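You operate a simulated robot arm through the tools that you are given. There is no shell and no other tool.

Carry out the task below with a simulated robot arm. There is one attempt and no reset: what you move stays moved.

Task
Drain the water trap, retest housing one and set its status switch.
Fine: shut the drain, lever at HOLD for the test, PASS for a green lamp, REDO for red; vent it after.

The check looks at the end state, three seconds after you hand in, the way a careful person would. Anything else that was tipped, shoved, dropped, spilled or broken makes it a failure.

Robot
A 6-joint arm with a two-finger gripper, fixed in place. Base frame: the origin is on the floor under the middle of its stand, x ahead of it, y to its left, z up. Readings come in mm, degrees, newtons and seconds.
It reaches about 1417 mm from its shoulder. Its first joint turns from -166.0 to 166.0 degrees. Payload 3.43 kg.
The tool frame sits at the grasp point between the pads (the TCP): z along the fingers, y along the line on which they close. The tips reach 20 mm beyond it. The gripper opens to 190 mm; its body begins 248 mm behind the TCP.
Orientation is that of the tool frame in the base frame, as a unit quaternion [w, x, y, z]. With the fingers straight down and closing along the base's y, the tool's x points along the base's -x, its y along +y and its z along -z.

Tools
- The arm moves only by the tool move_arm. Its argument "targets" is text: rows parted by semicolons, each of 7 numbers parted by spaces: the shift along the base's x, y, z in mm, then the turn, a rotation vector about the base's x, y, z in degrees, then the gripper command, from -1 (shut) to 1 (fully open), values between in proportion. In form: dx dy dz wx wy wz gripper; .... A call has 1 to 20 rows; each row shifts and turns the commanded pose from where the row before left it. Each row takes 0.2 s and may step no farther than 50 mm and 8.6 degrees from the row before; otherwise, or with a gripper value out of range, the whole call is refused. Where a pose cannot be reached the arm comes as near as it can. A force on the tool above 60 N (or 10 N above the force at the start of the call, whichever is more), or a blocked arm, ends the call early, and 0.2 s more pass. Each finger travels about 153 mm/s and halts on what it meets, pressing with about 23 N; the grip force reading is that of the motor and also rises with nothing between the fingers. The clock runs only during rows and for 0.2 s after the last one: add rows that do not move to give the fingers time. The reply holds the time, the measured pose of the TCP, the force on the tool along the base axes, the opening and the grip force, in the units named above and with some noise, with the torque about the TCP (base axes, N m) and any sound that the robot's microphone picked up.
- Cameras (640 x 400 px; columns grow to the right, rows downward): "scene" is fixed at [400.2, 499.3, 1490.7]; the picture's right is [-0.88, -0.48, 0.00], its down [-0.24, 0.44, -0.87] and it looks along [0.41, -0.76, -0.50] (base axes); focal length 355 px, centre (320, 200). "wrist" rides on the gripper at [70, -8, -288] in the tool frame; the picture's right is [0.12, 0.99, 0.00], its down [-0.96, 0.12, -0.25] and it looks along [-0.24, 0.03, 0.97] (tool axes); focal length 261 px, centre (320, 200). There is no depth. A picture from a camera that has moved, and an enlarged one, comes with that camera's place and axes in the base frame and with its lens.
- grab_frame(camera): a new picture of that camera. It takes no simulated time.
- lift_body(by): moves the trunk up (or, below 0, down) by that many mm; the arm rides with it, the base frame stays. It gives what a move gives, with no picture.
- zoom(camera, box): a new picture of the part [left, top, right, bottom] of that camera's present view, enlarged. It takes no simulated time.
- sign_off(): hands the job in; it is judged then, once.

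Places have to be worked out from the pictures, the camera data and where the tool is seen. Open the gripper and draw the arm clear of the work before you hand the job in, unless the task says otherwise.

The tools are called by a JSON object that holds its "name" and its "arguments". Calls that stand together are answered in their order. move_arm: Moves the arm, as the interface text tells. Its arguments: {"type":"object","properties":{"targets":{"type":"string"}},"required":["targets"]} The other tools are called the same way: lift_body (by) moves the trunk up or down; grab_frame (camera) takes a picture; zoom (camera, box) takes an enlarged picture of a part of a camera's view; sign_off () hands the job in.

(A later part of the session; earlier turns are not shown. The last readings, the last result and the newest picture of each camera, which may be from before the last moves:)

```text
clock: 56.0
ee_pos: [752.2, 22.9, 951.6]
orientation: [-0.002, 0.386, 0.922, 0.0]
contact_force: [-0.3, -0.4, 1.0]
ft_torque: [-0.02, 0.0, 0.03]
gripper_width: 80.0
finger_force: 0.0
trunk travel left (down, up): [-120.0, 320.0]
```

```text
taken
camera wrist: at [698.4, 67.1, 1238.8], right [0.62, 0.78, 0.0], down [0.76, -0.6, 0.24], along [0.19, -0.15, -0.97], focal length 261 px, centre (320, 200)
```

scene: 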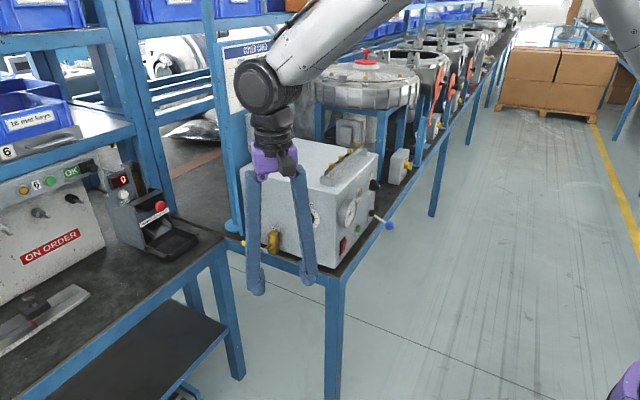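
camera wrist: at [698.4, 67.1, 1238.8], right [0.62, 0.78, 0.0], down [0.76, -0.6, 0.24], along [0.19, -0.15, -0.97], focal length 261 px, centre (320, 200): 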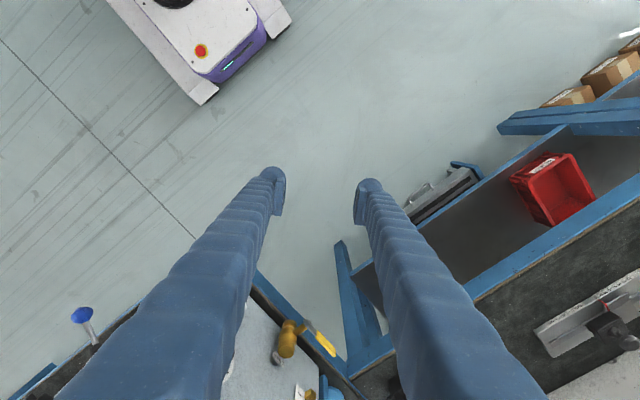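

Upright and clear. I check the drain handle and glass, then move round toward the front, first back in -x.

{"name": "zoom", "arguments": {"camera": "scene", "box": [225, 170, 295, 280]}}

{"name": "move_arm", "arguments": {"targets": "-40 0 10 0 0 5.5 -0.158;-40 -10 10 0 0 5.5 -0.158;-35 -25 10 0 0 5.5 -0.158;-25 -40 5 0 0 5.5 -0.158;-10 -45 5 0 0 5.5 -0.158;0 -45 0 0 0 5.5 -0.158;0 -45 0 0 0 5.5 -0.158;0 -45 0 0 0 5.5 -0.158;0 -45 0 0 0 0 -0.158;0 -45 0 0 0 0 -0.158"}}

{"name": "grab_frame", "arguments": {"camera": "wrist"}}

{"name": "grab_frame", "arguments": {"camera": "scene"}}

```text
3.64 times, centred on (260, 225) of scene
camera zoom: at [400.2, 499.3, 1490.7], right [-0.88, -0.48, 0.0], down [-0.24, 0.44, -0.87], along [0.41, -0.76, -0.5], focal length 1290 px, centre (538, 109)
```

zoom: 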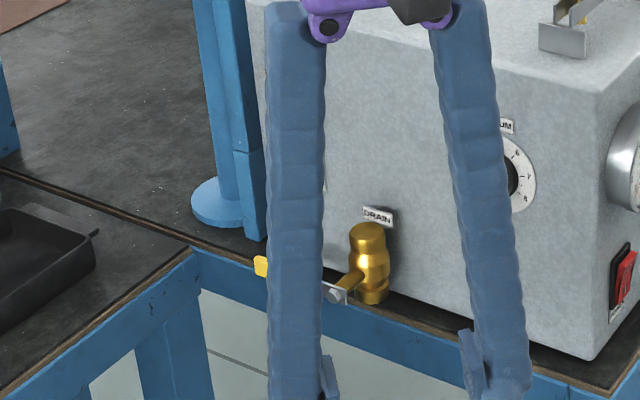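

```text
clock: 58.2
ee_pos: [603.4, -323.2, 992.1]
orientation: [-0.001, 0.011, 1.0, 0.0]
contact_force: [-0.1, -0.3, 0.9]
ft_torque: [-0.06, -0.03, -0.05]
gripper_width: 79.8
finger_force: 0.1
trunk travel left (down, up): [-120.0, 320.0]
```

```text
taken
camera wrist: at [533.1, -329.6, 1280.6], right [-0.1, 1.0, 0.0], down [0.96, 0.09, 0.25], along [0.24, 0.02, -0.97], focal length 261 px, centre (320, 200)
```

wrist: 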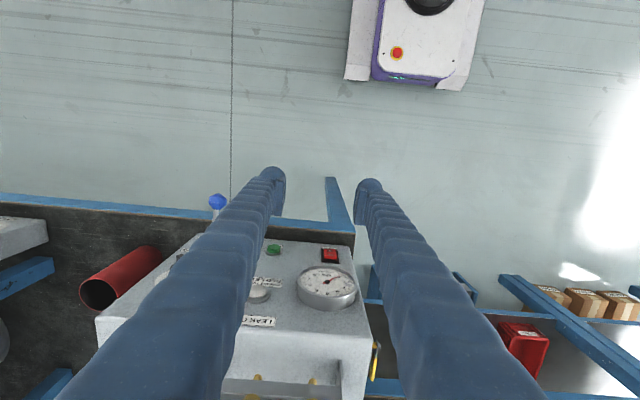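

```text
taken
```

scene: 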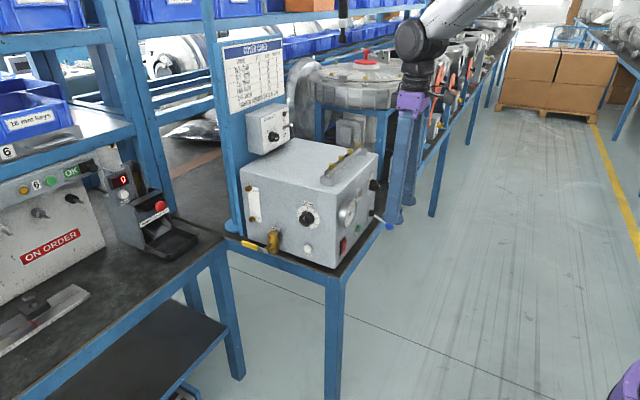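

The view is clear now; I zoom on the valve and glass, and on the lever.

{"name": "zoom", "arguments": {"camera": "scene", "box": [235, 180, 305, 260]}}

{"name": "zoom", "arguments": {"camera": "scene", "box": [330, 160, 430, 260]}}

{"name": "zoom", "arguments": {"camera": "wrist", "box": [200, 180, 370, 340]}}

```text
5.00 times, centred on (270, 220) of scene
camera zoom: at [400.2, 499.3, 1490.7], right [-0.88, -0.48, 0.0], down [-0.24, 0.44, -0.87], along [0.41, -0.76, -0.5], focal length 1774 px, centre (570, 100)
```

zoom: 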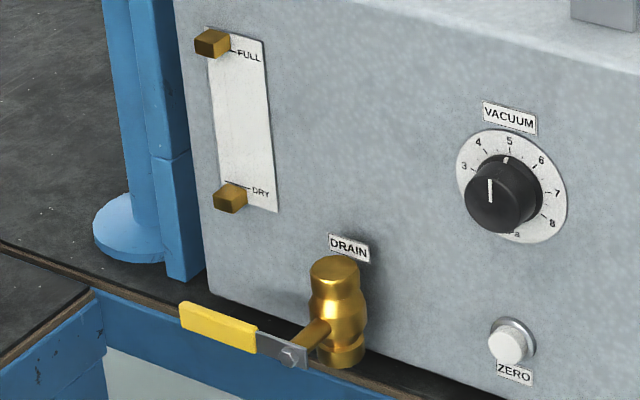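

```text
4.00 times, centred on (380, 210) of scene
camera zoom: at [400.2, 499.3, 1490.7], right [-0.88, -0.48, 0.0], down [-0.24, 0.44, -0.87], along [0.41, -0.76, -0.5], focal length 1419 px, centre (80, 160)
```

zoom: 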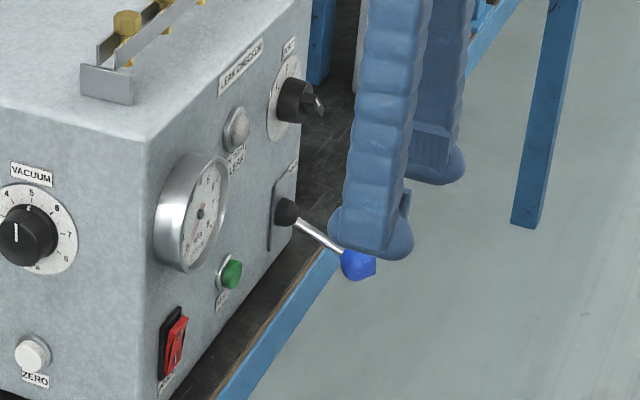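

```text
2.50 times, centred on (285, 260) of wrist
camera zoom: at [533.1, -329.6, 1280.6], right [-0.1, 1.0, 0.0], down [0.96, 0.09, 0.25], along [0.24, 0.02, -0.97], focal length 652 px, centre (408, 50)
```

zoom: 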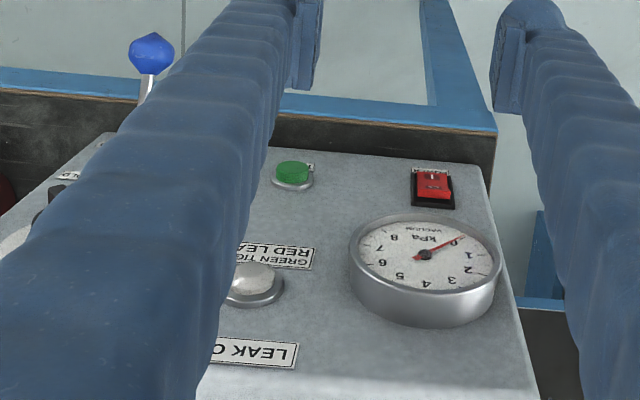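

Drain handle is exactly as at the start (shut) and the glass is empty. Next the lever: ball re-estimated at (674, -511, 796). I line up above it with fingers straddling in y.

{"name": "move_arm", "arguments": {"targets": "0 -47 0 0 0 -1.3 -0.158;0 -47 0 0 0 0 -0.158;0 -47 0 0 0 0 -0.158;0 -47 0 0 0 0 -0.158;36 0 0 0 0 0 -0.158;35 0 -20 0 0 0 -0.158;0 0 -40 0 0 0 -0.158;0 0 -40 0 0 0 -0.158"}}

{"name": "grab_frame", "arguments": {"camera": "wrist"}}

{"name": "zoom", "arguments": {"camera": "scene", "box": [320, 140, 440, 260]}}

```text
clock: 60.0
ee_pos: [671.9, -506.5, 891.7]
orientation: [-0.003, 0.023, 1.0, 0.001]
contact_force: [-0.5, 1.0, -0.4]
ft_torque: [-0.01, 0.02, -0.05]
gripper_width: 79.7
finger_force: 0.1
trunk travel left (down, up): [-120.0, 320.0]
```

```text
taken
camera wrist: at [602.5, -512.9, 1180.3], right [-0.07, 1.0, 0.0], down [0.97, 0.07, 0.24], along [0.24, 0.02, -0.97], focal length 261 px, centre (320, 200)
```

wrist: 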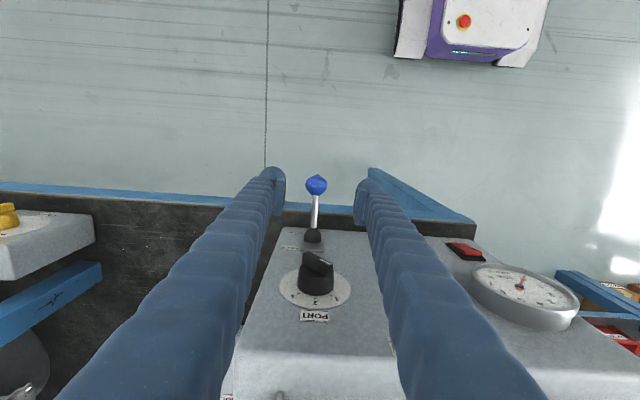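

```text
3.33 times, centred on (380, 200) of scene
camera zoom: at [400.2, 499.3, 1490.7], right [-0.88, -0.48, 0.0], down [-0.24, 0.44, -0.87], along [0.41, -0.76, -0.5], focal length 1183 px, centre (120, 200)
```

zoom: 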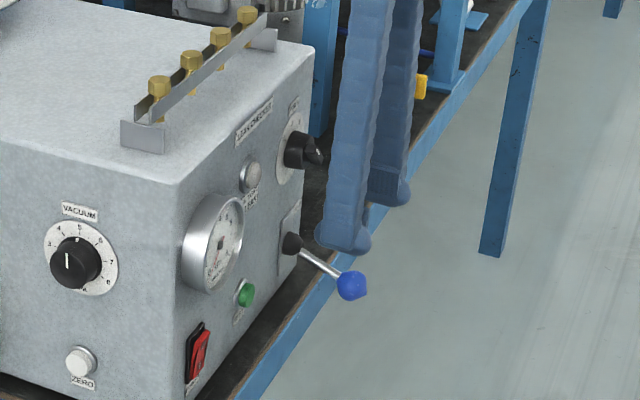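

Ball confirmed at about (675, -513, 796), centred between the fingers. I descend to it and close.

{"name": "move_arm", "arguments": {"targets": "3 -6 -32 0 0 0 -0.158;0 0 -32 0 0 0 -0.158;0 0 -28 0 0 0 -0.158;0 0 0 0 0 0 -0.5;0 0 0 0 0 0 -0.8;0 0 0 0 0 0 -1;0 0 0 0 0 0 -1"}}

{"name": "zoom", "arguments": {"camera": "scene", "box": [320, 140, 440, 260]}}

{"name": "zoom", "arguments": {"camera": "wrist", "box": [240, 140, 400, 320]}}

```text
clock: 61.6
ee_pos: [674.6, -511.7, 801.7]
orientation: [-0.002, 0.022, 1.0, 0.001]
contact_force: [-0.8, 22.9, 3.7]
ft_torque: [0.22, -0.14, -0.04]
gripper_width: 31.4
finger_force: 45.2
trunk travel left (down, up): [-120.0, 320.0]
```

```text
3.33 times, centred on (380, 200) of scene
camera zoom: at [400.2, 499.3, 1490.7], right [-0.88, -0.48, 0.0], down [-0.24, 0.44, -0.87], along [0.41, -0.76, -0.5], focal length 1183 px, centre (120, 200)
```

zoom: 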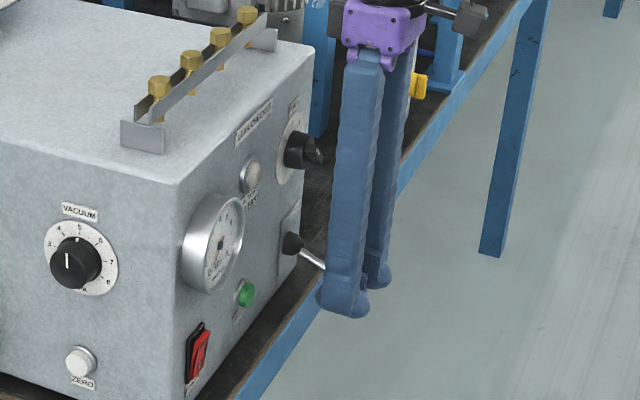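

```text
2.22 times, centred on (320, 230) of wrist
camera zoom: at [605.1, -518.2, 1089.8], right [-0.07, 1.0, 0.0], down [0.97, 0.07, 0.24], along [0.24, 0.02, -0.97], focal length 579 px, centre (320, 133)
```

zoom: 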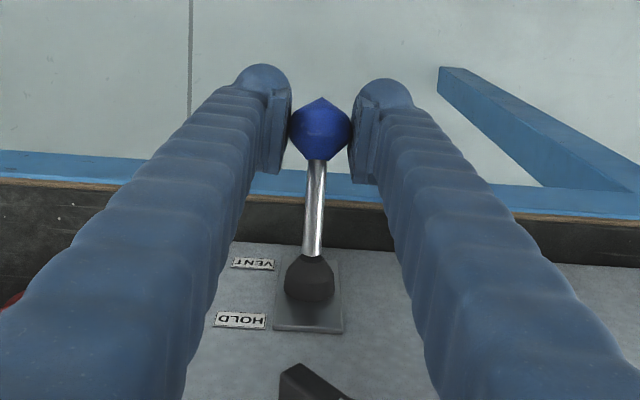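

Ball gripped (31 mm). I swing it up along the arc about the pivot near (738, 835) toward HOLD.

{"name": "move_arm", "arguments": {"targets": "-4 1 8 0 0 0 -1;-4 0.5 10 0 0 0 -1;-2 0 10 0 0 0 -1;-0.5 0 10 0 0 0 -1;0.8 0 10 0 0 0 -1;2.2 0 9 0 0 0 -1"}}

{"name": "zoom", "arguments": {"camera": "wrist", "box": [240, 140, 400, 320]}}

```text
clock: 63.0
ee_pos: [668.2, -517.8, 857.4]
orientation: [0.0, 0.022, 1.0, -0.001]
contact_force: [-0.1, -0.7, -0.1]
ft_torque: [-0.05, 0.01, -0.01]
gripper_width: 0.0
finger_force: 34.2
trunk travel left (down, up): [-120.0, 320.0]
```

```text
2.22 times, centred on (320, 230) of wrist
camera zoom: at [598.2, -521.8, 1146.4], right [-0.07, 1.0, 0.0], down [0.97, 0.07, 0.25], along [0.25, 0.02, -0.97], focal length 579 px, centre (320, 133)
```

zoom: 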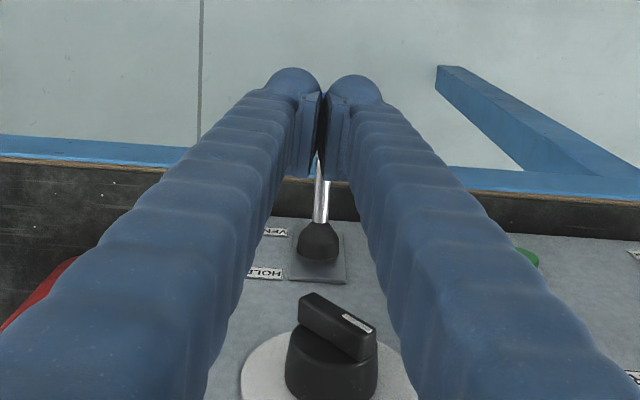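

The fingers slipped off the ball (opening 0). I check where the lever is now.

{"name": "zoom", "arguments": {"camera": "scene", "box": [340, 170, 430, 250]}}

```text
5.00 times, centred on (385, 210) of scene
camera zoom: at [400.2, 499.3, 1490.7], right [-0.88, -0.48, 0.0], down [-0.24, 0.44, -0.87], along [0.41, -0.76, -0.5], focal length 1774 px, centre (-5, 150)
```

zoom: 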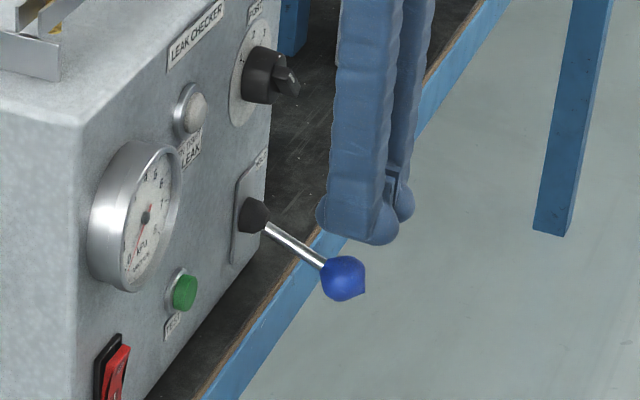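

The lever still sits at VENT; friction alone was not enough. I'll lift the ball from beneath instead: back away, turn the tool level and approach from the -y side.

{"name": "move_arm", "arguments": {"targets": "0 0 45 0 0 7.5 -1;-5 0 40 0 0 7.5 -1;-10 -10 10 0 0 7.5 -1;-10 -10 0 0 0 7.5 -1;-8 -8 -5 4.1 -7.1 0 -1;-8 -8 -5 4.1 -7.1 0 -1;-8 -8 -5 4.1 -7.1 0 -1;-8 -8 -5 4.1 -7.1 0 -1;-8 -8 -5 4.1 -7.1 0 -1;-8 -8 -5 4.1 -7.1 0 -1;-8 -8 -5 4.1 -7.1 0 -1;-8 -8 -5 4.1 -7.1 0 -1;-8 -8 -5 4.1 -7.1 0 -1;-8 -8 -5 4.1 -7.1 0 -1;-8 -8 -5 4 -6.9 0 -1"}}

{"name": "grab_frame", "arguments": {"camera": "wrist"}}

{"name": "grab_frame", "arguments": {"camera": "scene"}}

```text
clock: 66.2
ee_pos: [556.1, -623.5, 898.6]
orientation: [0.678, -0.168, 0.687, 0.199]
contact_force: [-0.7, 0.0, 0.3]
ft_torque: [-0.05, 0.13, -0.07]
gripper_width: 0.0
finger_force: 33.7
trunk travel left (down, up): [-120.0, 320.0]
```

```text
taken
camera wrist: at [309.6, -771.6, 826.8], right [-0.5, 0.86, -0.07], down [-0.25, -0.06, 0.97], along [0.83, 0.5, 0.25], focal length 261 px, centre (320, 200)
```

wrist: 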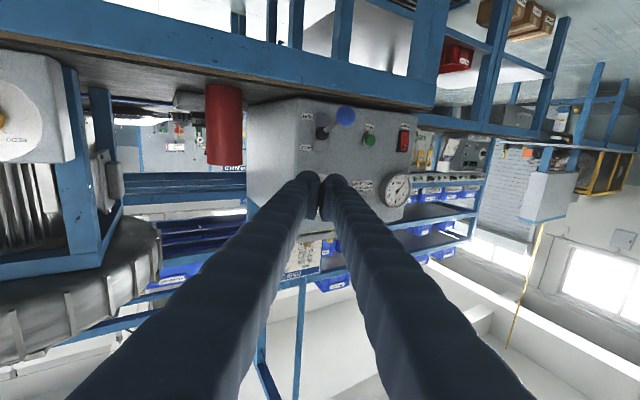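

```text
taken
```

scene: 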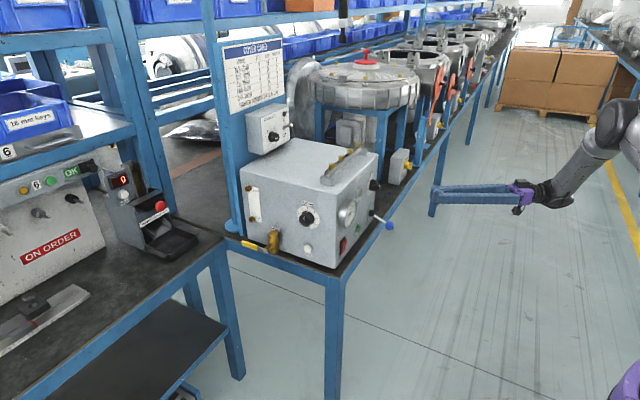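

The tool is level and free. I zoom on the lever, bench edge and panel here to place the tip precisely.

{"name": "zoom", "arguments": {"camera": "wrist", "box": [230, 60, 430, 220]}}

{"name": "zoom", "arguments": {"camera": "scene", "box": [340, 170, 430, 260]}}

```text
2.50 times, centred on (330, 140) of wrist
camera zoom: at [309.6, -771.6, 826.8], right [-0.5, 0.86, -0.07], down [-0.25, -0.06, 0.97], along [0.83, 0.5, 0.25], focal length 652 px, centre (295, 350)
```

zoom: 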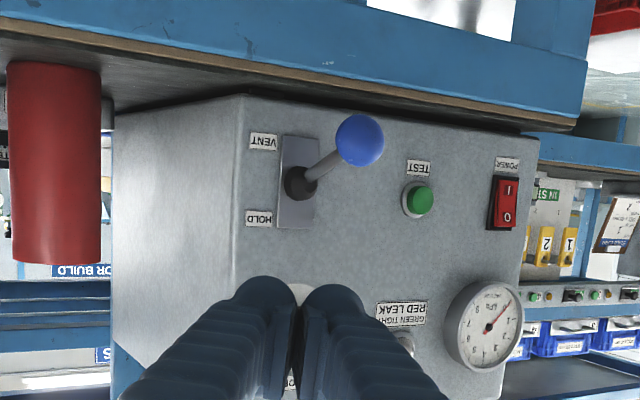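

```text
4.44 times, centred on (385, 215) of scene
camera zoom: at [400.2, 499.3, 1490.7], right [-0.88, -0.48, 0.0], down [-0.24, 0.44, -0.87], along [0.41, -0.76, -0.5], focal length 1577 px, centre (31, 133)
```

zoom: 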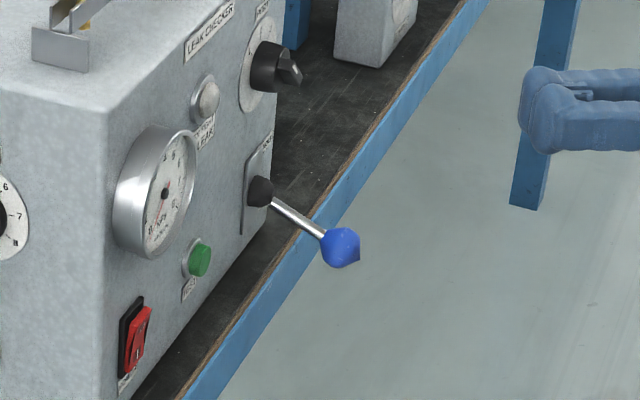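

Ball confirmed at (675, -514, 794); bench edge is around x≈697. I lower in free space and bring one fingertip under the ball with the tip stopping near x≈682.

{"name": "move_arm", "arguments": {"targets": "0 0 -47 0 0 0 -1;0 0 -47 0 0 0 -1;0 0 -47 0 0 0 -1;22 26 0 0 0 0 -1;22 26 0 0 0 0 -1;22 26 0 0 0 0 -1;22 26 0 0 0 0 -1"}}

{"name": "zoom", "arguments": {"camera": "wrist", "box": [230, 60, 430, 220]}}

{"name": "zoom", "arguments": {"camera": "scene", "box": [340, 170, 430, 260]}}

```text
clock: 67.8
ee_pos: [643.4, -518.1, 756.3]
orientation: [0.678, -0.167, 0.688, 0.199]
contact_force: [0.0, -0.2, 0.4]
ft_torque: [0.01, -0.04, 0.03]
gripper_width: 0.2
finger_force: 34.6
trunk travel left (down, up): [-120.0, 320.0]
```

```text
2.50 times, centred on (330, 140) of wrist
camera zoom: at [397.3, -666.6, 687.2], right [-0.5, 0.86, -0.07], down [-0.25, -0.06, 0.97], along [0.83, 0.5, 0.24], focal length 652 px, centre (295, 350)
```

zoom: 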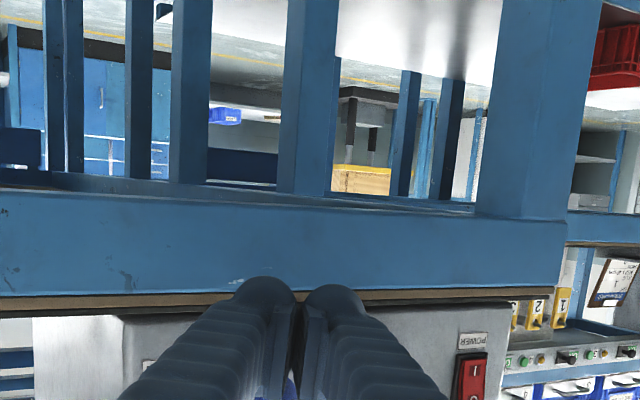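

```text
4.44 times, centred on (385, 215) of scene
camera zoom: at [400.2, 499.3, 1490.7], right [-0.88, -0.48, 0.0], down [-0.24, 0.44, -0.87], along [0.41, -0.76, -0.5], focal length 1577 px, centre (31, 133)
```

zoom: 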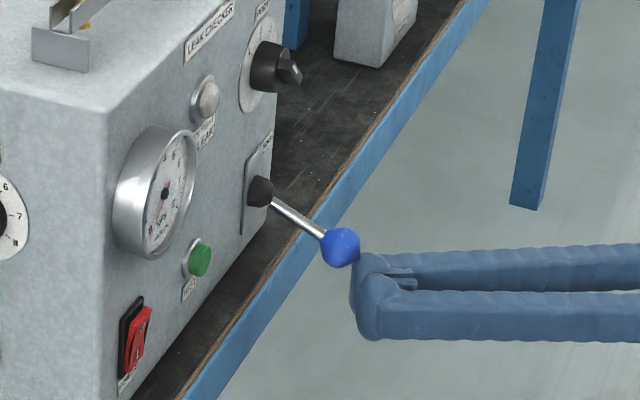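

Tip is beside and below the ball. I slide it under and begin raising in small steps.

{"name": "move_arm", "arguments": {"targets": "6.3 6.5 0 0 0 0 -1;6.3 6.6 0 0 0 0 -1;0 0 5 0 0 0 -1;-1 0 6 0 0 0 -1;-2 0 7 0 0 0 -1;-2 0 8 0 0 0 -1"}}

{"name": "zoom", "arguments": {"camera": "scene", "box": [340, 170, 430, 260]}}

```text
clock: 69.2
ee_pos: [649.8, -508.1, 782.0]
orientation: [0.678, -0.167, 0.688, 0.199]
contact_force: [0.2, 0.1, 0.0]
ft_torque: [0.02, -0.01, -0.03]
gripper_width: 0.0
finger_force: 34.2
trunk travel left (down, up): [-120.0, 320.0]
```

```text
4.44 times, centred on (385, 215) of scene
camera zoom: at [400.2, 499.3, 1490.7], right [-0.88, -0.48, 0.0], down [-0.24, 0.44, -0.87], along [0.41, -0.76, -0.5], focal length 1577 px, centre (31, 133)
```

zoom: 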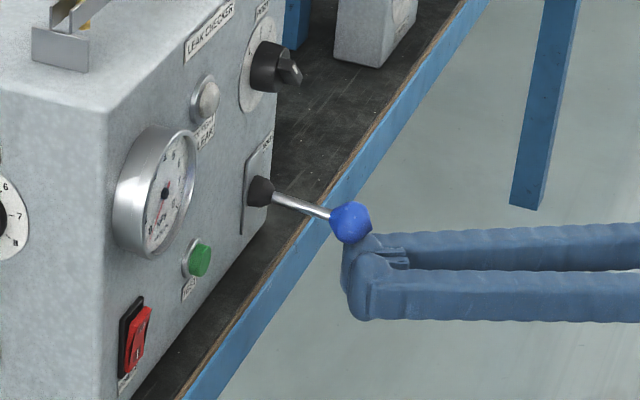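

The lever follows upward smoothly. I continue raising toward HOLD.

{"name": "move_arm", "arguments": {"targets": "0 0 9 0 0 0 -1;0 0 9 0 0 0 -1;0 0 9 0 0 0 -1;1 0 9 0 0 0 -1;2 0 8 0 0 0 -1;2 0 8 0 0 0 -1"}}

{"name": "zoom", "arguments": {"camera": "scene", "box": [340, 170, 430, 260]}}

```text
clock: 70.6
ee_pos: [650.2, -505.7, 821.0]
orientation: [0.672, -0.165, 0.693, 0.201]
contact_force: [-7.9, -2.9, -20.2]
ft_torque: [0.08, 0.18, -0.38]
gripper_width: 0.0
finger_force: 34.1
trunk travel left (down, up): [-120.0, 320.0]
stopped in row 6: the force on the tool passed its limit at 69 N (the readings are from after the stop); the commanded pose is now the measured one
```

```text
4.44 times, centred on (385, 215) of scene
camera zoom: at [400.2, 499.3, 1490.7], right [-0.88, -0.48, 0.0], down [-0.24, 0.44, -0.87], along [0.41, -0.76, -0.5], focal length 1577 px, centre (31, 133)
```

zoom: 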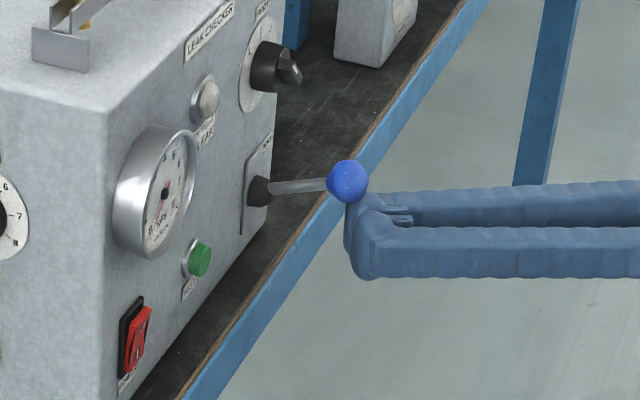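

The lever hit its upper stop (69 N) with the ball near z≈851, which should be HOLD. I ease the finger down and check that the lever stays up.

{"name": "move_arm", "arguments": {"targets": "0 0 -10 0 0 0 -1;0 0 -15 0 0 0 -1;-15 -15 -10 0 0 0 -1;-20 -25 0 0 0 0 -1"}}

{"name": "zoom", "arguments": {"camera": "scene", "box": [340, 170, 430, 260]}}

{"name": "zoom", "arguments": {"camera": "wrist", "box": [230, 60, 430, 220]}}

```text
clock: 71.6
ee_pos: [618.1, -541.9, 787.3]
orientation: [0.674, -0.165, 0.692, 0.201]
contact_force: [-0.2, 0.4, 0.2]
ft_torque: [-0.03, 0.04, 0.0]
gripper_width: 0.2
finger_force: 34.3
trunk travel left (down, up): [-120.0, 320.0]
```

```text
4.44 times, centred on (385, 215) of scene
camera zoom: at [400.2, 499.3, 1490.7], right [-0.88, -0.48, 0.0], down [-0.24, 0.44, -0.87], along [0.41, -0.76, -0.5], focal length 1577 px, centre (31, 133)
```

zoom: 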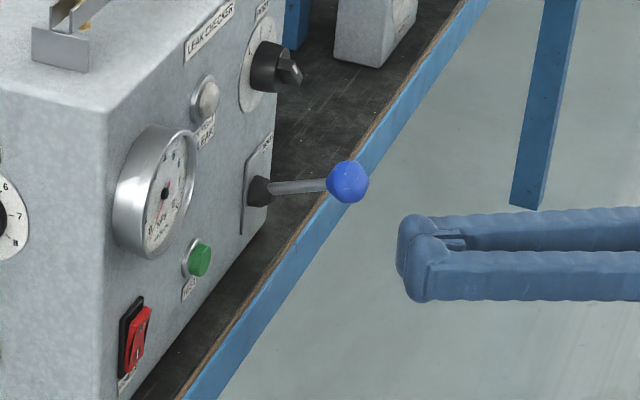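

```text
2.50 times, centred on (330, 140) of wrist
camera zoom: at [369.6, -691.0, 720.6], right [-0.5, 0.86, -0.07], down [-0.24, -0.06, 0.97], along [0.83, 0.5, 0.24], focal length 652 px, centre (295, 350)
```

zoom: 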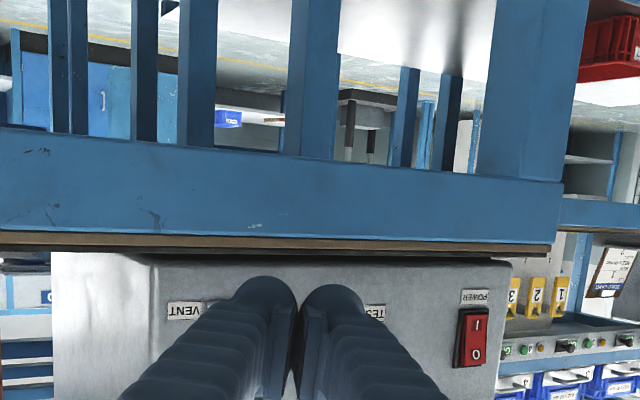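

The lever stays at HOLD. Next the TEST button at about (742, -396, 833): I go back, up and across, well clear of the lever ball, and line one fingertip up in front of it.

{"name": "move_arm", "arguments": {"targets": "-40 0 0 0 0 0 -1;-10 20 24 0 0 0 -1;0 30 22 0 0 0 -1;0 45 0 0 0 0 -1;10 45 0 0 0 0 -1;35 17 0 0 0 0 -1;40 0 0 0 0 0 -1;25 0 0 0 0 0 -1"}}

{"name": "grab_frame", "arguments": {"camera": "wrist"}}

{"name": "zoom", "arguments": {"camera": "scene", "box": [320, 170, 430, 270]}}

```text
clock: 73.4
ee_pos: [673.7, -387.8, 835.0]
orientation: [0.673, -0.165, 0.692, 0.201]
contact_force: [-0.3, -0.2, 0.5]
ft_torque: [0.0, 0.0, 0.03]
gripper_width: 0.0
finger_force: 34.7
trunk travel left (down, up): [-120.0, 320.0]
```

```text
taken
camera wrist: at [427.3, -535.1, 767.7], right [-0.5, 0.86, -0.07], down [-0.24, -0.06, 0.97], along [0.83, 0.5, 0.24], focal length 261 px, centre (320, 200)
```

wrist: 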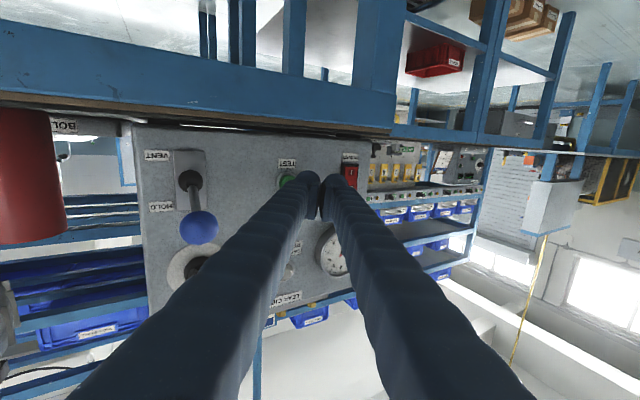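

```text
4.00 times, centred on (375, 220) of scene
camera zoom: at [400.2, 499.3, 1490.7], right [-0.88, -0.48, 0.0], down [-0.24, 0.44, -0.87], along [0.41, -0.76, -0.5], focal length 1419 px, centre (100, 120)
```

zoom: 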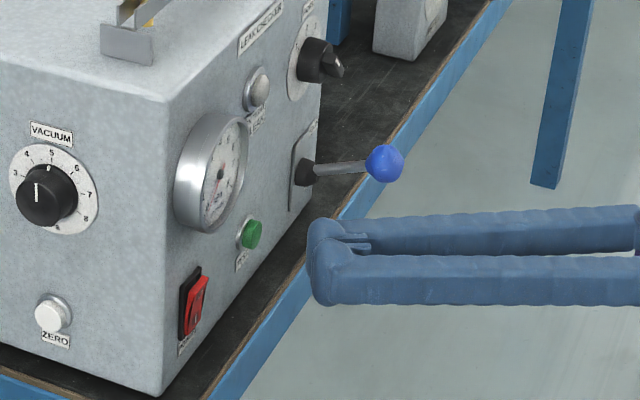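

The fingertip is lined up roughly on the button. I advance in +x to just short of it, then press in 2 mm steps, listening for the click.

{"name": "move_arm", "arguments": {"targets": "18 1.5 -3 0 0 0 -1;16 0 0 0 0 0 -1"}}

{"name": "zoom", "arguments": {"camera": "wrist", "box": [220, 120, 380, 260]}}

{"name": "zoom", "arguments": {"camera": "scene", "box": [320, 180, 400, 260]}}

```text
clock: 74.0
ee_pos: [709.2, -385.6, 833.1]
orientation: [0.674, -0.166, 0.692, 0.2]
contact_force: [-0.3, 0.4, 0.1]
ft_torque: [0.0, -0.02, 0.03]
gripper_width: 0.0
finger_force: 34.5
trunk travel left (down, up): [-120.0, 320.0]
```

```text
2.86 times, centred on (300, 190) of wrist
camera zoom: at [462.1, -533.6, 765.1], right [-0.5, 0.86, -0.06], down [-0.24, -0.06, 0.97], along [0.83, 0.5, 0.24], focal length 745 px, centre (377, 229)
```

zoom: 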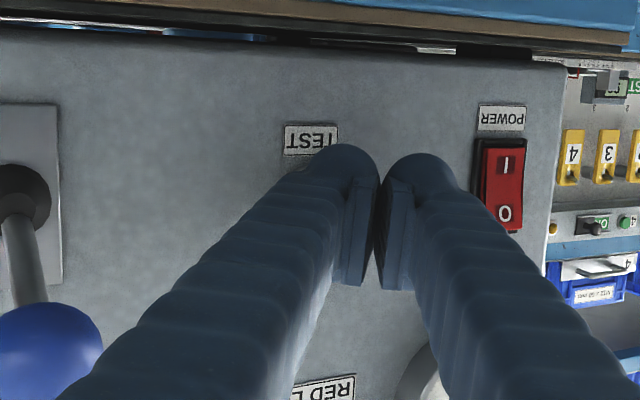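

```text
5.00 times, centred on (360, 220) of scene
camera zoom: at [400.2, 499.3, 1490.7], right [-0.88, -0.48, 0.0], down [-0.24, 0.44, -0.87], along [0.41, -0.76, -0.5], focal length 1774 px, centre (120, 100)
```

zoom: 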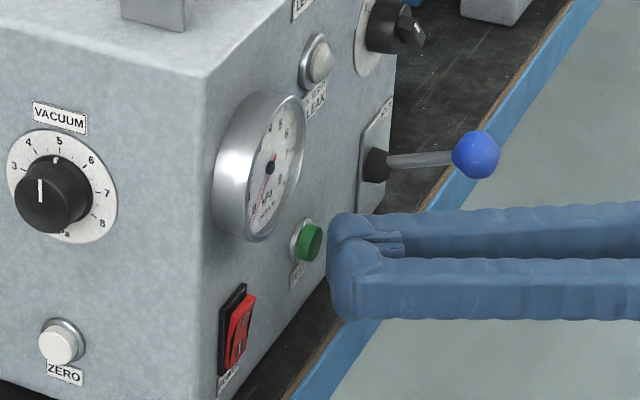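

Nearly touching. I press in small steps, 2–3 mm lower to centre on the button.

{"name": "move_arm", "arguments": {"targets": "2 0 -2 0 0 0 -1;2 0 -1 0 0 0 -1;2 0 0 0 0 0 -1;2 0 0 0 0 0 -1"}}

{"name": "zoom", "arguments": {"camera": "scene", "box": [320, 180, 400, 260]}}

```text
clock: 75.0
ee_pos: [719.3, -385.4, 829.5]
orientation: [0.674, -0.165, 0.692, 0.201]
contact_force: [-0.5, 0.1, -0.6]
ft_torque: [0.01, -0.01, 0.01]
gripper_width: 0.1
finger_force: 34.4
trunk travel left (down, up): [-120.0, 320.0]
```

```text
5.00 times, centred on (360, 220) of scene
camera zoom: at [400.2, 499.3, 1490.7], right [-0.88, -0.48, 0.0], down [-0.24, 0.44, -0.87], along [0.41, -0.76, -0.5], focal length 1774 px, centre (120, 100)
```

zoom: 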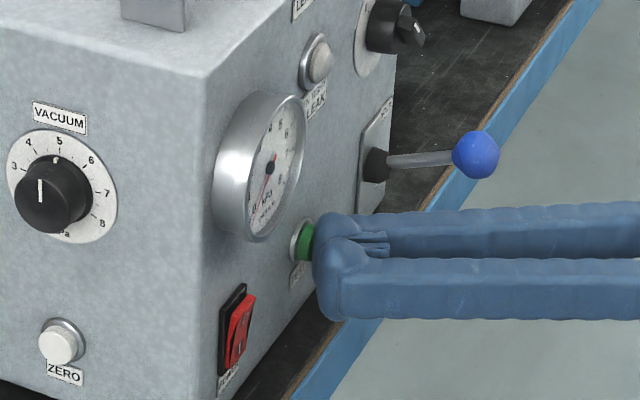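

No contact force yet. I go on in 2 mm steps.

{"name": "move_arm", "arguments": {"targets": "2 0 0 0 0 0 -1;2 0 0 0 0 0 -1;2 0 0 0 0 0 -1;0 0 0 0 0 0 -1"}}

{"name": "zoom", "arguments": {"camera": "scene", "box": [320, 180, 400, 260]}}

```text
clock: 76.0
ee_pos: [724.4, -384.9, 829.1]
orientation: [0.674, -0.165, 0.692, 0.2]
contact_force: [-10.8, -0.5, -2.8]
ft_torque: [0.03, -0.02, -0.05]
gripper_width: 0.4
finger_force: 34.7
trunk travel left (down, up): [-120.0, 320.0]
heard: click
```

```text
5.00 times, centred on (360, 220) of scene
camera zoom: at [400.2, 499.3, 1490.7], right [-0.88, -0.48, 0.0], down [-0.24, 0.44, -0.87], along [0.41, -0.76, -0.5], focal length 1774 px, centre (120, 100)
```

zoom: 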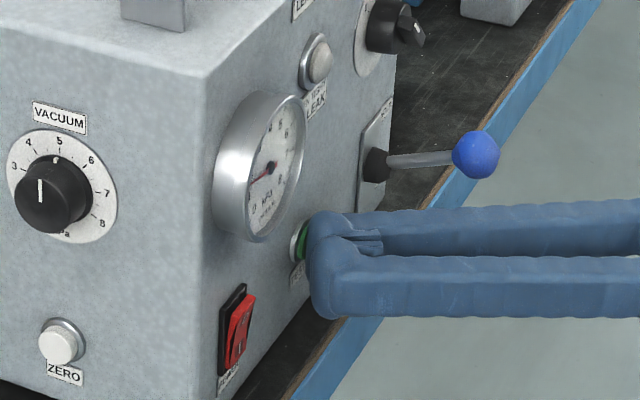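

A click, and the gauge needle has begun to move. I release the button, back off, and watch gauge and lamp.

{"name": "move_arm", "arguments": {"targets": "-6 0 0 0 0 0 -1;-20 0 0 0 0 0 -1;-40 0 0 0 0 0 -1;0 0 0 0 0 0 -1;0 0 0 0 0 0 -1;0 0 0 0 0 0 -1"}}

{"name": "zoom", "arguments": {"camera": "scene", "box": [320, 160, 400, 260]}}

{"name": "zoom", "arguments": {"camera": "wrist", "box": [140, 120, 400, 320]}}

```text
clock: 77.4
ee_pos: [656.5, -385.9, 830.1]
orientation: [0.674, -0.165, 0.692, 0.2]
contact_force: [0.5, 0.2, 0.8]
ft_torque: [0.01, 0.03, 0.0]
gripper_width: 0.0
finger_force: 34.0
trunk travel left (down, up): [-120.0, 320.0]
```

```text
4.00 times, centred on (360, 210) of scene
camera zoom: at [400.2, 499.3, 1490.7], right [-0.88, -0.48, 0.0], down [-0.24, 0.44, -0.87], along [0.41, -0.76, -0.5], focal length 1419 px, centre (160, 160)
```

zoom: 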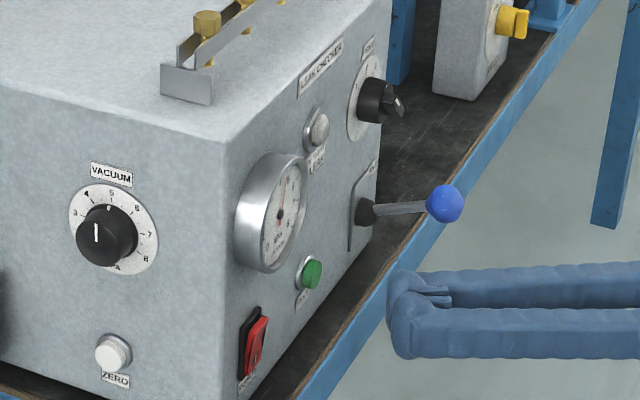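

```text
2.00 times, centred on (270, 220) of wrist
camera zoom: at [409.3, -533.3, 762.6], right [-0.5, 0.86, -0.07], down [-0.24, -0.06, 0.97], along [0.83, 0.5, 0.24], focal length 521 px, centre (420, 160)
```

zoom: 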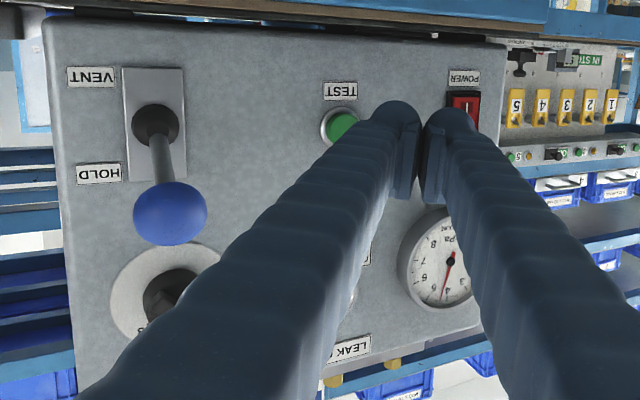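

The vacuum is rising past 4 toward 5; no lamp yet. I wait and watch.

{"name": "move_arm", "arguments": {"targets": "-20 0 0 0 0 0 -1;0 0 0 0 0 0 -1;0 0 0 0 0 0 -1;0 0 0 0 0 0 -1;0 0 0 0 0 0 -1;0 0 0 0 0 0 -1;0 0 0 0 0 0 -1;0 0 0 0 0 0 -1"}}

{"name": "zoom", "arguments": {"camera": "scene", "box": [320, 160, 400, 260]}}

{"name": "zoom", "arguments": {"camera": "wrist", "box": [140, 120, 400, 320]}}

```text
clock: 79.2
ee_pos: [638.1, -386.9, 828.8]
orientation: [0.674, -0.166, 0.692, 0.2]
contact_force: [0.5, 0.7, -0.1]
ft_torque: [0.0, 0.01, -0.05]
gripper_width: 0.0
finger_force: 34.3
trunk travel left (down, up): [-120.0, 320.0]
```

```text
4.00 times, centred on (360, 210) of scene
camera zoom: at [400.2, 499.3, 1490.7], right [-0.88, -0.48, 0.0], down [-0.24, 0.44, -0.87], along [0.41, -0.76, -0.5], focal length 1419 px, centre (160, 160)
```

zoom: 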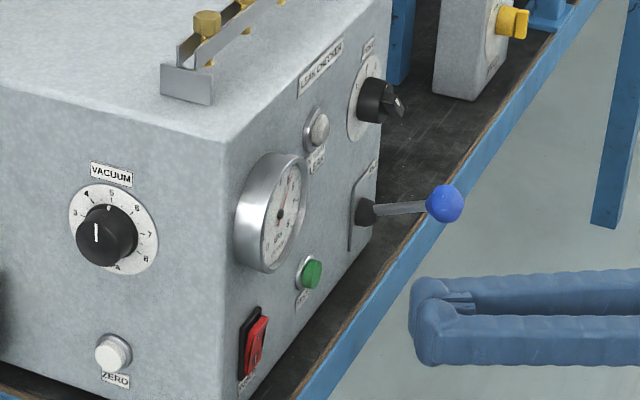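

```text
2.00 times, centred on (270, 220) of wrist
camera zoom: at [390.8, -533.9, 762.4], right [-0.5, 0.86, -0.07], down [-0.24, -0.06, 0.97], along [0.83, 0.5, 0.24], focal length 521 px, centre (420, 160)
```

zoom: 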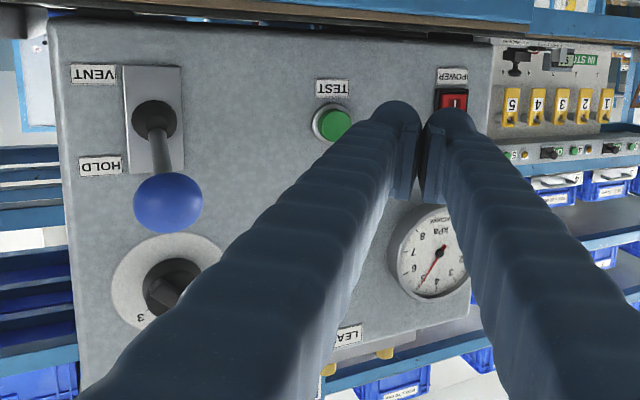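

Still no lamp; needle near 5. I keep waiting and zoom on the gauge and lamp.

{"name": "move_arm", "arguments": {"targets": "0 0 0 0 0 0 -1;0 0 0 0 0 0 -1;0 0 0 0 0 0 -1;0 0 0 0 0 0 -1;0 0 0 0 0 0 -1;0 0 0 0 0 0 -1;0 0 0 0 0 0 -1;0 0 0 0 0 0 -1;0 0 0 0 0 0 -1;0 0 0 0 0 0 -1"}}

{"name": "zoom", "arguments": {"camera": "scene", "box": [335, 170, 375, 230]}}

{"name": "zoom", "arguments": {"camera": "wrist", "box": [310, 210, 390, 280]}}

```text
clock: 81.4
ee_pos: [638.2, -385.6, 830.1]
orientation: [0.674, -0.165, 0.692, 0.201]
contact_force: [1.0, -0.2, 0.4]
ft_torque: [0.0, 0.01, 0.0]
gripper_width: 0.1
finger_force: 34.2
trunk travel left (down, up): [-120.0, 320.0]
```

```text
6.67 times, centred on (355, 200) of scene
camera zoom: at [400.2, 499.3, 1490.7], right [-0.88, -0.48, 0.0], down [-0.24, 0.44, -0.87], along [0.41, -0.76, -0.5], focal length 2365 px, centre (87, 200)
```

zoom: 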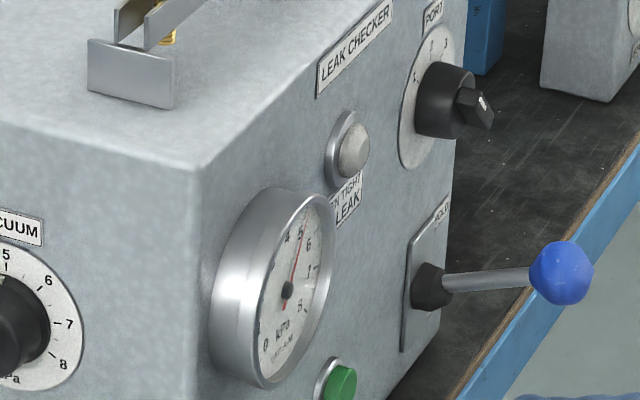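

```text
5.71 times, centred on (350, 245) of wrist
camera zoom: at [390.8, -533.9, 762.4], right [-0.5, 0.86, -0.07], down [-0.24, -0.06, 0.97], along [0.83, 0.5, 0.24], focal length 1489 px, centre (149, -57)
```

zoom: 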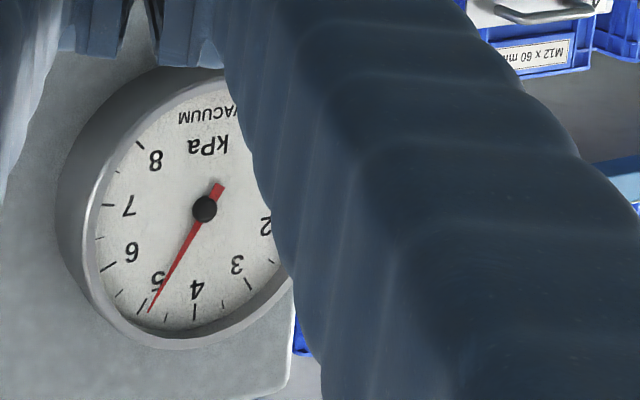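

Needle steady at about 4.85; lamp not lit yet. While waiting I check the PORT pointer more closely.

{"name": "zoom", "arguments": {"camera": "scene", "box": [360, 165, 395, 200]}}

{"name": "move_arm", "arguments": {"targets": "0 0 0 0 0 0 -1;0 0 0 0 0 0 -1;0 0 0 0 0 0 -1;0 0 0 0 0 0 -1;0 0 0 0 0 0 -1;0 0 0 0 0 0 -1;0 0 0 0 0 0 -1;0 0 0 0 0 0 -1;0 0 0 0 0 0 -1;0 0 0 0 0 0 -1"}}

{"name": "zoom", "arguments": {"camera": "scene", "box": [335, 170, 375, 230]}}

{"name": "zoom", "arguments": {"camera": "wrist", "box": [310, 210, 390, 280]}}

```text
11.43 times, centred on (378, 182) of scene
camera zoom: at [400.2, 499.3, 1490.7], right [-0.88, -0.48, 0.0], down [-0.24, 0.44, -0.87], along [0.41, -0.76, -0.5], focal length 4055 px, centre (-337, 400)
```

zoom: 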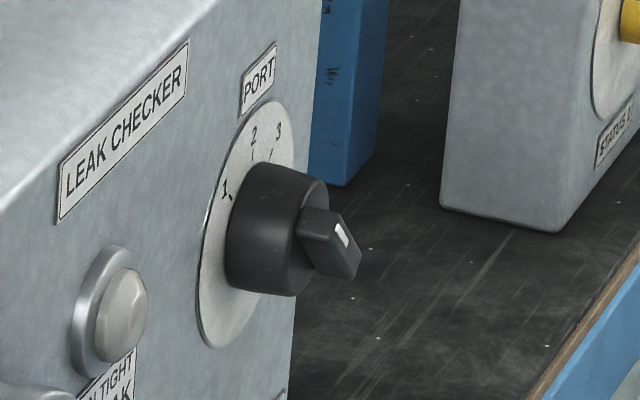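

```text
clock: 83.6
ee_pos: [638.2, -385.8, 829.7]
orientation: [0.674, -0.165, 0.692, 0.2]
contact_force: [-0.7, 0.3, -0.4]
ft_torque: [-0.01, 0.0, -0.01]
gripper_width: 0.1
finger_force: 34.5
trunk travel left (down, up): [-120.0, 320.0]
```

```text
6.67 times, centred on (355, 200) of scene
camera zoom: at [400.2, 499.3, 1490.7], right [-0.88, -0.48, 0.0], down [-0.24, 0.44, -0.87], along [0.41, -0.76, -0.5], focal length 2365 px, centre (87, 200)
```

zoom: 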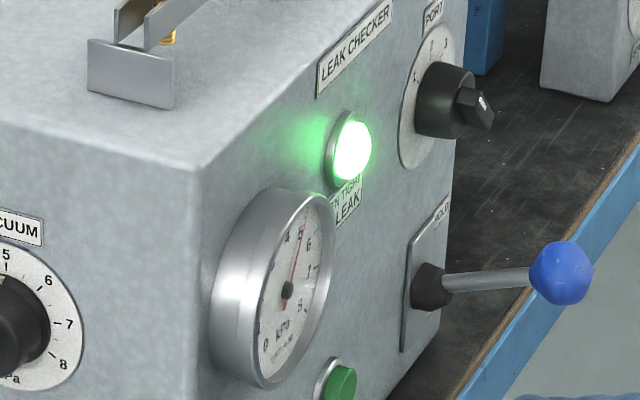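

```text
5.71 times, centred on (350, 245) of wrist
camera zoom: at [390.8, -533.9, 762.4], right [-0.5, 0.86, -0.07], down [-0.24, -0.06, 0.97], along [0.83, 0.5, 0.24], focal length 1489 px, centre (149, -57)
```

zoom: 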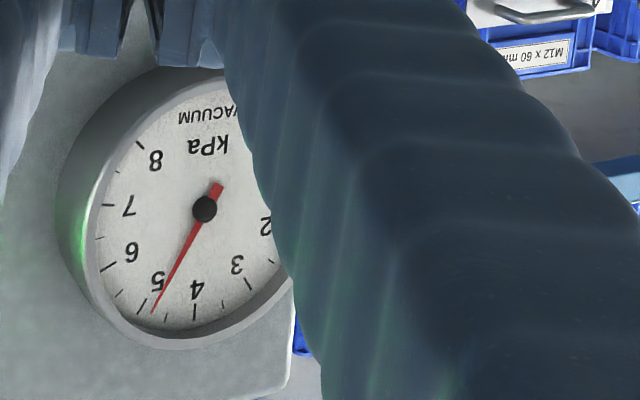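

The lamp is GREEN: housing one is tight, so its switch goes to PASS. First I vent: go round above the ball (now near (675, -513, 851)) to press the lever down.

{"name": "move_arm", "arguments": {"targets": "-45 0 20 0 0 0 -1;-10 -25 40 0 0 0 -1;0 -47 5 0 0 0 -1;0 -47 0 0 0 0 -1;36 0 0 0 0 0 -1;36 0 0 0 0 0 -1"}}

{"name": "zoom", "arguments": {"camera": "scene", "box": [340, 150, 430, 250]}}

{"name": "zoom", "arguments": {"camera": "wrist", "box": [210, 60, 430, 240]}}

```text
clock: 85.0
ee_pos: [653.5, -505.7, 894.2]
orientation: [0.674, -0.164, 0.692, 0.2]
contact_force: [-4.1, -0.7, 4.3]
ft_torque: [0.16, -0.28, 0.07]
gripper_width: 0.0
finger_force: 34.5
trunk travel left (down, up): [-120.0, 320.0]
```

```text
4.00 times, centred on (385, 200) of scene
camera zoom: at [400.2, 499.3, 1490.7], right [-0.88, -0.48, 0.0], down [-0.24, 0.44, -0.87], along [0.41, -0.76, -0.5], focal length 1419 px, centre (60, 200)
```

zoom: 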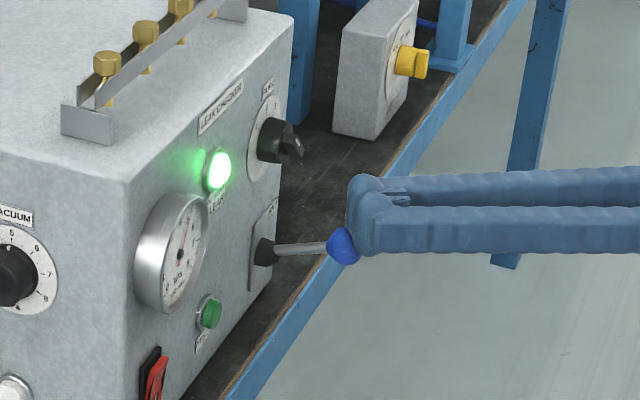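

```text
2.22 times, centred on (320, 150) of wrist
camera zoom: at [407.6, -654.0, 827.1], right [-0.5, 0.86, -0.07], down [-0.24, -0.06, 0.97], along [0.83, 0.5, 0.24], focal length 579 px, centre (320, 311)
```

zoom: 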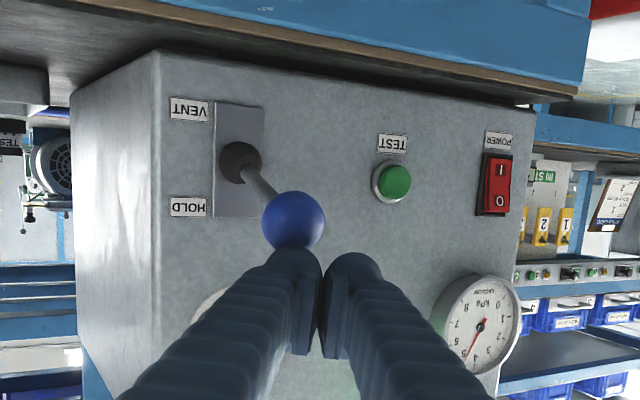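

The finger rests lightly on top of the ball, lamp still green. I press straight down toward VENT.

{"name": "move_arm", "arguments": {"targets": "0 0 -8 0 0 0 -1;0 0 -9 0 0 0 -1;0 0 -9 0 0 0 -1;0 0 -9 0 0 0 -1;0 0 -9 0 0 0 -1;0 0 -8 0 0 0 -1"}}

{"name": "zoom", "arguments": {"camera": "scene", "box": [340, 150, 430, 250]}}

```text
clock: 86.4
ee_pos: [653.8, -505.0, 842.5]
orientation: [0.674, -0.165, 0.692, 0.201]
contact_force: [0.6, -0.1, 0.0]
ft_torque: [-0.01, -0.01, -0.04]
gripper_width: 0.0
finger_force: 34.5
trunk travel left (down, up): [-120.0, 320.0]
```

```text
4.00 times, centred on (385, 200) of scene
camera zoom: at [400.2, 499.3, 1490.7], right [-0.88, -0.48, 0.0], down [-0.24, 0.44, -0.87], along [0.41, -0.76, -0.5], focal length 1419 px, centre (60, 200)
```

zoom: 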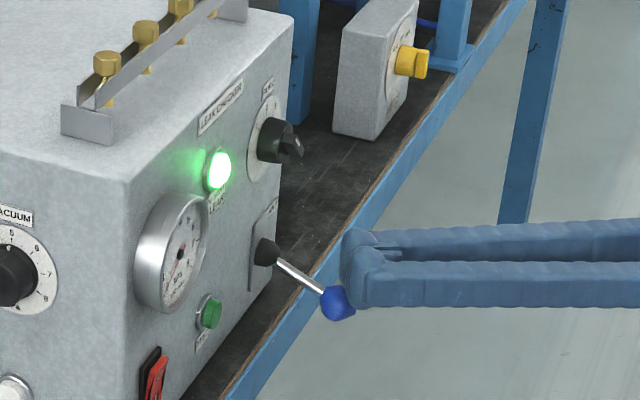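

The lever snapped down past centre and the gauge is falling. I press on a bit to make sure it sits on its VENT stop.

{"name": "move_arm", "arguments": {"targets": "0 0 -7 0 0 0 -1;0 0 -6 0 0 0 -1;0 0 -5 0 0 0 -1;0 0 -3 0 0 0 -1"}}

{"name": "zoom", "arguments": {"camera": "scene", "box": [340, 150, 430, 250]}}

```text
clock: 87.4
ee_pos: [653.6, -504.9, 832.9]
orientation: [0.679, -0.167, 0.686, 0.199]
contact_force: [-13.6, 4.3, 21.2]
ft_torque: [-0.12, 0.04, 0.24]
gripper_width: 0.1
finger_force: 33.9
trunk travel left (down, up): [-120.0, 320.0]
stopped in row 4: the force on the tool passed its limit at 62 N (the readings are from after the stop); the commanded pose is now the measured one
```

```text
4.00 times, centred on (385, 200) of scene
camera zoom: at [400.2, 499.3, 1490.7], right [-0.88, -0.48, 0.0], down [-0.24, 0.44, -0.87], along [0.41, -0.76, -0.5], focal length 1419 px, centre (60, 200)
```

zoom: 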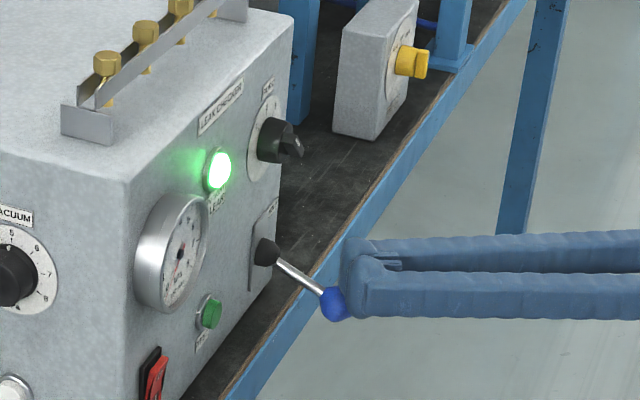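

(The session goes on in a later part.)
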